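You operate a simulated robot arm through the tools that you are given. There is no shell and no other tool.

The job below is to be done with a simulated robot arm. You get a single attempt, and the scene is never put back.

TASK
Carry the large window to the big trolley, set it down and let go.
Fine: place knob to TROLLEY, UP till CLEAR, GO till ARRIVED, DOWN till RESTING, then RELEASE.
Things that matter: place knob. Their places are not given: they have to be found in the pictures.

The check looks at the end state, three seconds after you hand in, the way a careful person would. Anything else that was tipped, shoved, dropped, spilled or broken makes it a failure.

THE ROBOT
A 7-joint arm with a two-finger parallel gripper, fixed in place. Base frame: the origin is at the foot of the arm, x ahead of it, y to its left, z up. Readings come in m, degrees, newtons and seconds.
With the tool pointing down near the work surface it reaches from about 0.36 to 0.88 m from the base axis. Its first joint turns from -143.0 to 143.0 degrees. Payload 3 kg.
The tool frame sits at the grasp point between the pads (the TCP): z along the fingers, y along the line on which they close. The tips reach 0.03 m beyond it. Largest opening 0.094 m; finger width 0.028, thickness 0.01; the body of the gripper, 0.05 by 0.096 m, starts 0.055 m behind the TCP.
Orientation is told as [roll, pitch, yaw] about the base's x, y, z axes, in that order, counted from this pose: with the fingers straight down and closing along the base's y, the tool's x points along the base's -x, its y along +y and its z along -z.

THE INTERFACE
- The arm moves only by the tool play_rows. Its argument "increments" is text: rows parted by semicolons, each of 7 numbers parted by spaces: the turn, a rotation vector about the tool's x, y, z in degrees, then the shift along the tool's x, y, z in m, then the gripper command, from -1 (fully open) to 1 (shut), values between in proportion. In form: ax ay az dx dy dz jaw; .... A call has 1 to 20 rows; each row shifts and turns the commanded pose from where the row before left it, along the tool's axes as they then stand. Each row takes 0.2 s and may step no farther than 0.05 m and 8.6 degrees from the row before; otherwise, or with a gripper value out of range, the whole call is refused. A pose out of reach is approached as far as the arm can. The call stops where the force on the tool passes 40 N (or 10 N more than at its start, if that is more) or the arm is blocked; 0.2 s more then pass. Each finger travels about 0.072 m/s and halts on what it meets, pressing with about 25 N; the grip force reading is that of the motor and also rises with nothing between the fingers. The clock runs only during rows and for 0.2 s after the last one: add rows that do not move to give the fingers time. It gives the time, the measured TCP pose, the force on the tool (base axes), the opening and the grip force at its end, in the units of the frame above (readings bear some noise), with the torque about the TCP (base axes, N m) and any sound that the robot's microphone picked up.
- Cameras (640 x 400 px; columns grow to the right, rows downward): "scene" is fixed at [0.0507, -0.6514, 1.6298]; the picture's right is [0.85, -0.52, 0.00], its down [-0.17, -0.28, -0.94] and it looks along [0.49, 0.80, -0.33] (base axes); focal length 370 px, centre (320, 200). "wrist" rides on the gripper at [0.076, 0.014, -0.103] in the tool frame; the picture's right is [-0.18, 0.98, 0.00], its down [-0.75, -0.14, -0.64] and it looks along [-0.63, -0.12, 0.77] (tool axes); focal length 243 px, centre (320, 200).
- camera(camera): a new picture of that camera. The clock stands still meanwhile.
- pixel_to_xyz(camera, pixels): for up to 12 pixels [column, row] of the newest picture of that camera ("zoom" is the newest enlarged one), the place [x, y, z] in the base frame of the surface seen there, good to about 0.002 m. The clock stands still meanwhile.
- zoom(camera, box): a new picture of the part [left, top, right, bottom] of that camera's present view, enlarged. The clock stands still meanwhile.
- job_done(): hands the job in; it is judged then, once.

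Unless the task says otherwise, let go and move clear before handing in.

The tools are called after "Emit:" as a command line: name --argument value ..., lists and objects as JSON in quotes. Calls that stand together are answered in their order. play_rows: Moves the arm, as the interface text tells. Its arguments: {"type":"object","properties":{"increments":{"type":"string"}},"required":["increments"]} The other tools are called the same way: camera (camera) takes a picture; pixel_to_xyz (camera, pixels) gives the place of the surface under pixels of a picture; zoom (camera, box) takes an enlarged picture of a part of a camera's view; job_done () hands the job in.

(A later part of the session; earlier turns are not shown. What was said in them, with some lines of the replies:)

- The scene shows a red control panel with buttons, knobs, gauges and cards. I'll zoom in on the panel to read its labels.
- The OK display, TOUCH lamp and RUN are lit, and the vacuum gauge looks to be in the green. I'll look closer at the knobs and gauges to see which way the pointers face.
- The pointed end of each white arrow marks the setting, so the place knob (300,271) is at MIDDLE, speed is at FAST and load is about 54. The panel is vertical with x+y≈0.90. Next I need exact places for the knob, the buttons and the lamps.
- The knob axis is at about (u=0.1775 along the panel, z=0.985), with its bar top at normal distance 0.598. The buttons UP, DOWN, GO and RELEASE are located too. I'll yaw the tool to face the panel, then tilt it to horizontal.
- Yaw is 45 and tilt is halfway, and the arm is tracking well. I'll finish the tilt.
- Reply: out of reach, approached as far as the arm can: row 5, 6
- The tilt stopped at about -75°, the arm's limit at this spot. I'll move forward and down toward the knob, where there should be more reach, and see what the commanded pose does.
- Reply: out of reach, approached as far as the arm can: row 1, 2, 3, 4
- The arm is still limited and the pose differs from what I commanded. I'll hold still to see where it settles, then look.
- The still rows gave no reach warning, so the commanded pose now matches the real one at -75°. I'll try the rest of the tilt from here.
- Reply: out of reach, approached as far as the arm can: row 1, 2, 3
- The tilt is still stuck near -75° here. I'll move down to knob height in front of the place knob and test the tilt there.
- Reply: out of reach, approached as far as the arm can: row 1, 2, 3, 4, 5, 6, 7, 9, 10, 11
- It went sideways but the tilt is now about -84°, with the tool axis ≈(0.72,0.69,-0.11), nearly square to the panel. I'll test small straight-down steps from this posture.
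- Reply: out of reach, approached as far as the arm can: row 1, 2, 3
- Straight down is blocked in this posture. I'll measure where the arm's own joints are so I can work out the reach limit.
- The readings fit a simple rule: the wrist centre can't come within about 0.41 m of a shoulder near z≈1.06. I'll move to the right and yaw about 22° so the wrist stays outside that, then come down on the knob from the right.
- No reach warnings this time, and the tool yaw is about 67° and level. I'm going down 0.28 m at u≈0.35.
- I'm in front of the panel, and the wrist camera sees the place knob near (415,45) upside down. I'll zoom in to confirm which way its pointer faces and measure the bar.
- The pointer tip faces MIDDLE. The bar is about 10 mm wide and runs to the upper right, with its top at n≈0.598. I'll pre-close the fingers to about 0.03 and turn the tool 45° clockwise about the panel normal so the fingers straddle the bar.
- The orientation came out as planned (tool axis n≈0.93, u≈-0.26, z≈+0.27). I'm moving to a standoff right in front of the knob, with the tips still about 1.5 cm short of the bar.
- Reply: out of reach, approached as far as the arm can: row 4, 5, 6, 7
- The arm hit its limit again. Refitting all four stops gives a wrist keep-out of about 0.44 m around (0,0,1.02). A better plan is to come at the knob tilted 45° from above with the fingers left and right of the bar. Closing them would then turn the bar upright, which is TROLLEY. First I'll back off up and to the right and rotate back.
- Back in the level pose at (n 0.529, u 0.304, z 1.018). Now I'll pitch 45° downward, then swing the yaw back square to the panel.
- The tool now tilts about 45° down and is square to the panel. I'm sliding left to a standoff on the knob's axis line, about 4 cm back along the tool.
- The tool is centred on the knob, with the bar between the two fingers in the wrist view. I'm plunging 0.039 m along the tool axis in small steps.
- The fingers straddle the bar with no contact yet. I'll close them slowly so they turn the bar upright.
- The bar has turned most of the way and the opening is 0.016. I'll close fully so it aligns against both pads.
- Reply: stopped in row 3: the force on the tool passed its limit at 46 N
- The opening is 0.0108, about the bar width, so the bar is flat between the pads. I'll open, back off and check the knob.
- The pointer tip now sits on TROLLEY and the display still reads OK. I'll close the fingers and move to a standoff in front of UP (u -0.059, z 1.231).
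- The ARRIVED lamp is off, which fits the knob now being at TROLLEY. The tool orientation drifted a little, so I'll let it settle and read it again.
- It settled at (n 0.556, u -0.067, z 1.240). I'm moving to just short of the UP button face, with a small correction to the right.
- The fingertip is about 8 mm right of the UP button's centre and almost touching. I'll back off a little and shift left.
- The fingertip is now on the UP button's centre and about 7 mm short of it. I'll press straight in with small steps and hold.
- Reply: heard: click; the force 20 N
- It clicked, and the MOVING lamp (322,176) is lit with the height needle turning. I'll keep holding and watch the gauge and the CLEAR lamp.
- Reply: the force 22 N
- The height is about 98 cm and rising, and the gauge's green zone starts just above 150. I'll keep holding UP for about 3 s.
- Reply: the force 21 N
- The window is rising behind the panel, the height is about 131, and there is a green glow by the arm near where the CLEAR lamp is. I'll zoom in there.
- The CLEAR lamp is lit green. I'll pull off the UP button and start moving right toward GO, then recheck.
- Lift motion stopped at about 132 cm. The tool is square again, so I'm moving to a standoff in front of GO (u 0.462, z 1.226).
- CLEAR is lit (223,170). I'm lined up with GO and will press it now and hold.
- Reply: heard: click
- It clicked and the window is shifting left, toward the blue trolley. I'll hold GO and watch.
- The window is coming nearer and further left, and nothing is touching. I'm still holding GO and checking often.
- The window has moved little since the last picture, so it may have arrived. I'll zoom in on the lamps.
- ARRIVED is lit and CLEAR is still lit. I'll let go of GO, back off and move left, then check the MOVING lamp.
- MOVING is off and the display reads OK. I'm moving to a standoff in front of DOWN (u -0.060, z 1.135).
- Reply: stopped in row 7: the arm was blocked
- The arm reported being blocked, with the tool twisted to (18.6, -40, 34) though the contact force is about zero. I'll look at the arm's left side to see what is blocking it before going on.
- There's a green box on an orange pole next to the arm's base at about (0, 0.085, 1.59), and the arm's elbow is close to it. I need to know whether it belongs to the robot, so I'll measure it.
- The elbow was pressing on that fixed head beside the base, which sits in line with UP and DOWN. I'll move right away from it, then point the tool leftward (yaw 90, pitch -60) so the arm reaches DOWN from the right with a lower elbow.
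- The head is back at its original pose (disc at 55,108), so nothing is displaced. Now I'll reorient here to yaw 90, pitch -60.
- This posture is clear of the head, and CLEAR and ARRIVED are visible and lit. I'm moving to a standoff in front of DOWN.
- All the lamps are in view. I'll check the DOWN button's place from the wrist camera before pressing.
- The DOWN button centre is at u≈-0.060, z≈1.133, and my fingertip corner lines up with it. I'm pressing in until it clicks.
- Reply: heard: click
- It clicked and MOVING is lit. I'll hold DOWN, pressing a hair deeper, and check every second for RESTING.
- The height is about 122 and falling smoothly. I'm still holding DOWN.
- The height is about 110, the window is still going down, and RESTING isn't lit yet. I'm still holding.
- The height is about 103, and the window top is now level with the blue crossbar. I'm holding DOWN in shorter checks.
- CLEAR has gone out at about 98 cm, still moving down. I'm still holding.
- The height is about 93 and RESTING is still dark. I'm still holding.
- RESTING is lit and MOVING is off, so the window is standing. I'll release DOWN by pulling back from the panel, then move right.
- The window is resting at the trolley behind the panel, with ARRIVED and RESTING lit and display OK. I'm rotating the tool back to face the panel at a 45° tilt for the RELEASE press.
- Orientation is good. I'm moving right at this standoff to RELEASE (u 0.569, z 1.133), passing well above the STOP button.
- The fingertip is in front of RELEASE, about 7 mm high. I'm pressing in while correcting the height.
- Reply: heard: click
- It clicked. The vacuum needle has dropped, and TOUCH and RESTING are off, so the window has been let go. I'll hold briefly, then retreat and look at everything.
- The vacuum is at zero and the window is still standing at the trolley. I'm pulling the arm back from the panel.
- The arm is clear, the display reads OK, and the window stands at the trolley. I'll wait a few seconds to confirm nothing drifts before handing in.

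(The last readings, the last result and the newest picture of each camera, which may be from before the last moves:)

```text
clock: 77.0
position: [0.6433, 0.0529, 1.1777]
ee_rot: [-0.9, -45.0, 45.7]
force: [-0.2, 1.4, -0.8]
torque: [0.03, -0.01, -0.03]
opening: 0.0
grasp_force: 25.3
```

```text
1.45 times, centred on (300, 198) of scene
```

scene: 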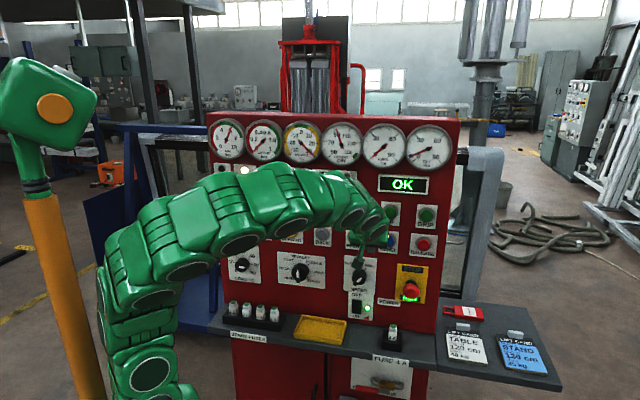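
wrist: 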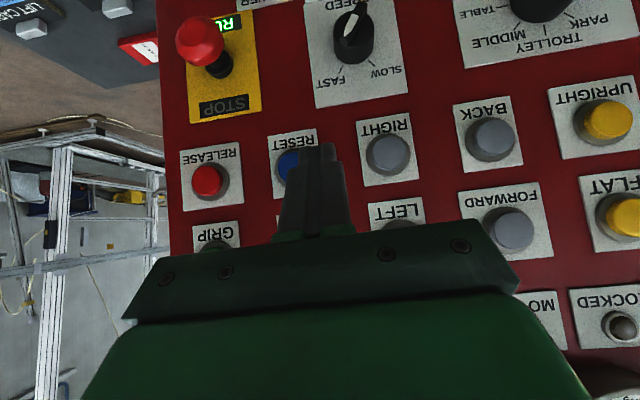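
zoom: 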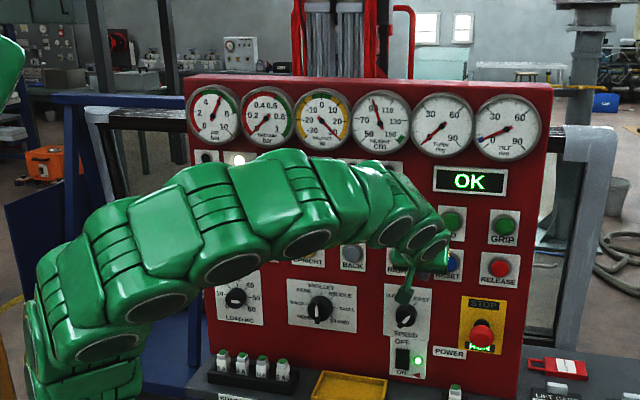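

Nothing has moved over the last 2.6 s: the window stands at the trolley, vacuum is zero, ARRIVED is lit and the display reads OK. I'm handing in.

Emit:
job_done

```text
The job is handed in.
```

The large window is standing on the big trolley and has been released. I've handed the job in, but no verdict has come back yet.

- **Sequence:** I turned the place knob from MIDDLE to TROLLEY. I then held UP until CLEAR lit, GO until ARRIVED lit, and DOWN until RESTING lit, and pressed RELEASE.
- **End state:** The vacuum gauge read zero and the display showed OK. The window did not move while I waited 2.6 s with the arm pulled back.
- **Contact on the way:** While I reached for UP and DOWN, the arm's elbow pressed against the green head on the orange pole beside its base. At DOWN this stopped the arm. Each time the head went back to its original position when the arm moved away, and I pressed DOWN from a different posture.
- **Balance gauge:** It now reads about +30 kg because the lift no longer carries the window and I left the load knob at its original setting. The lift did not move.
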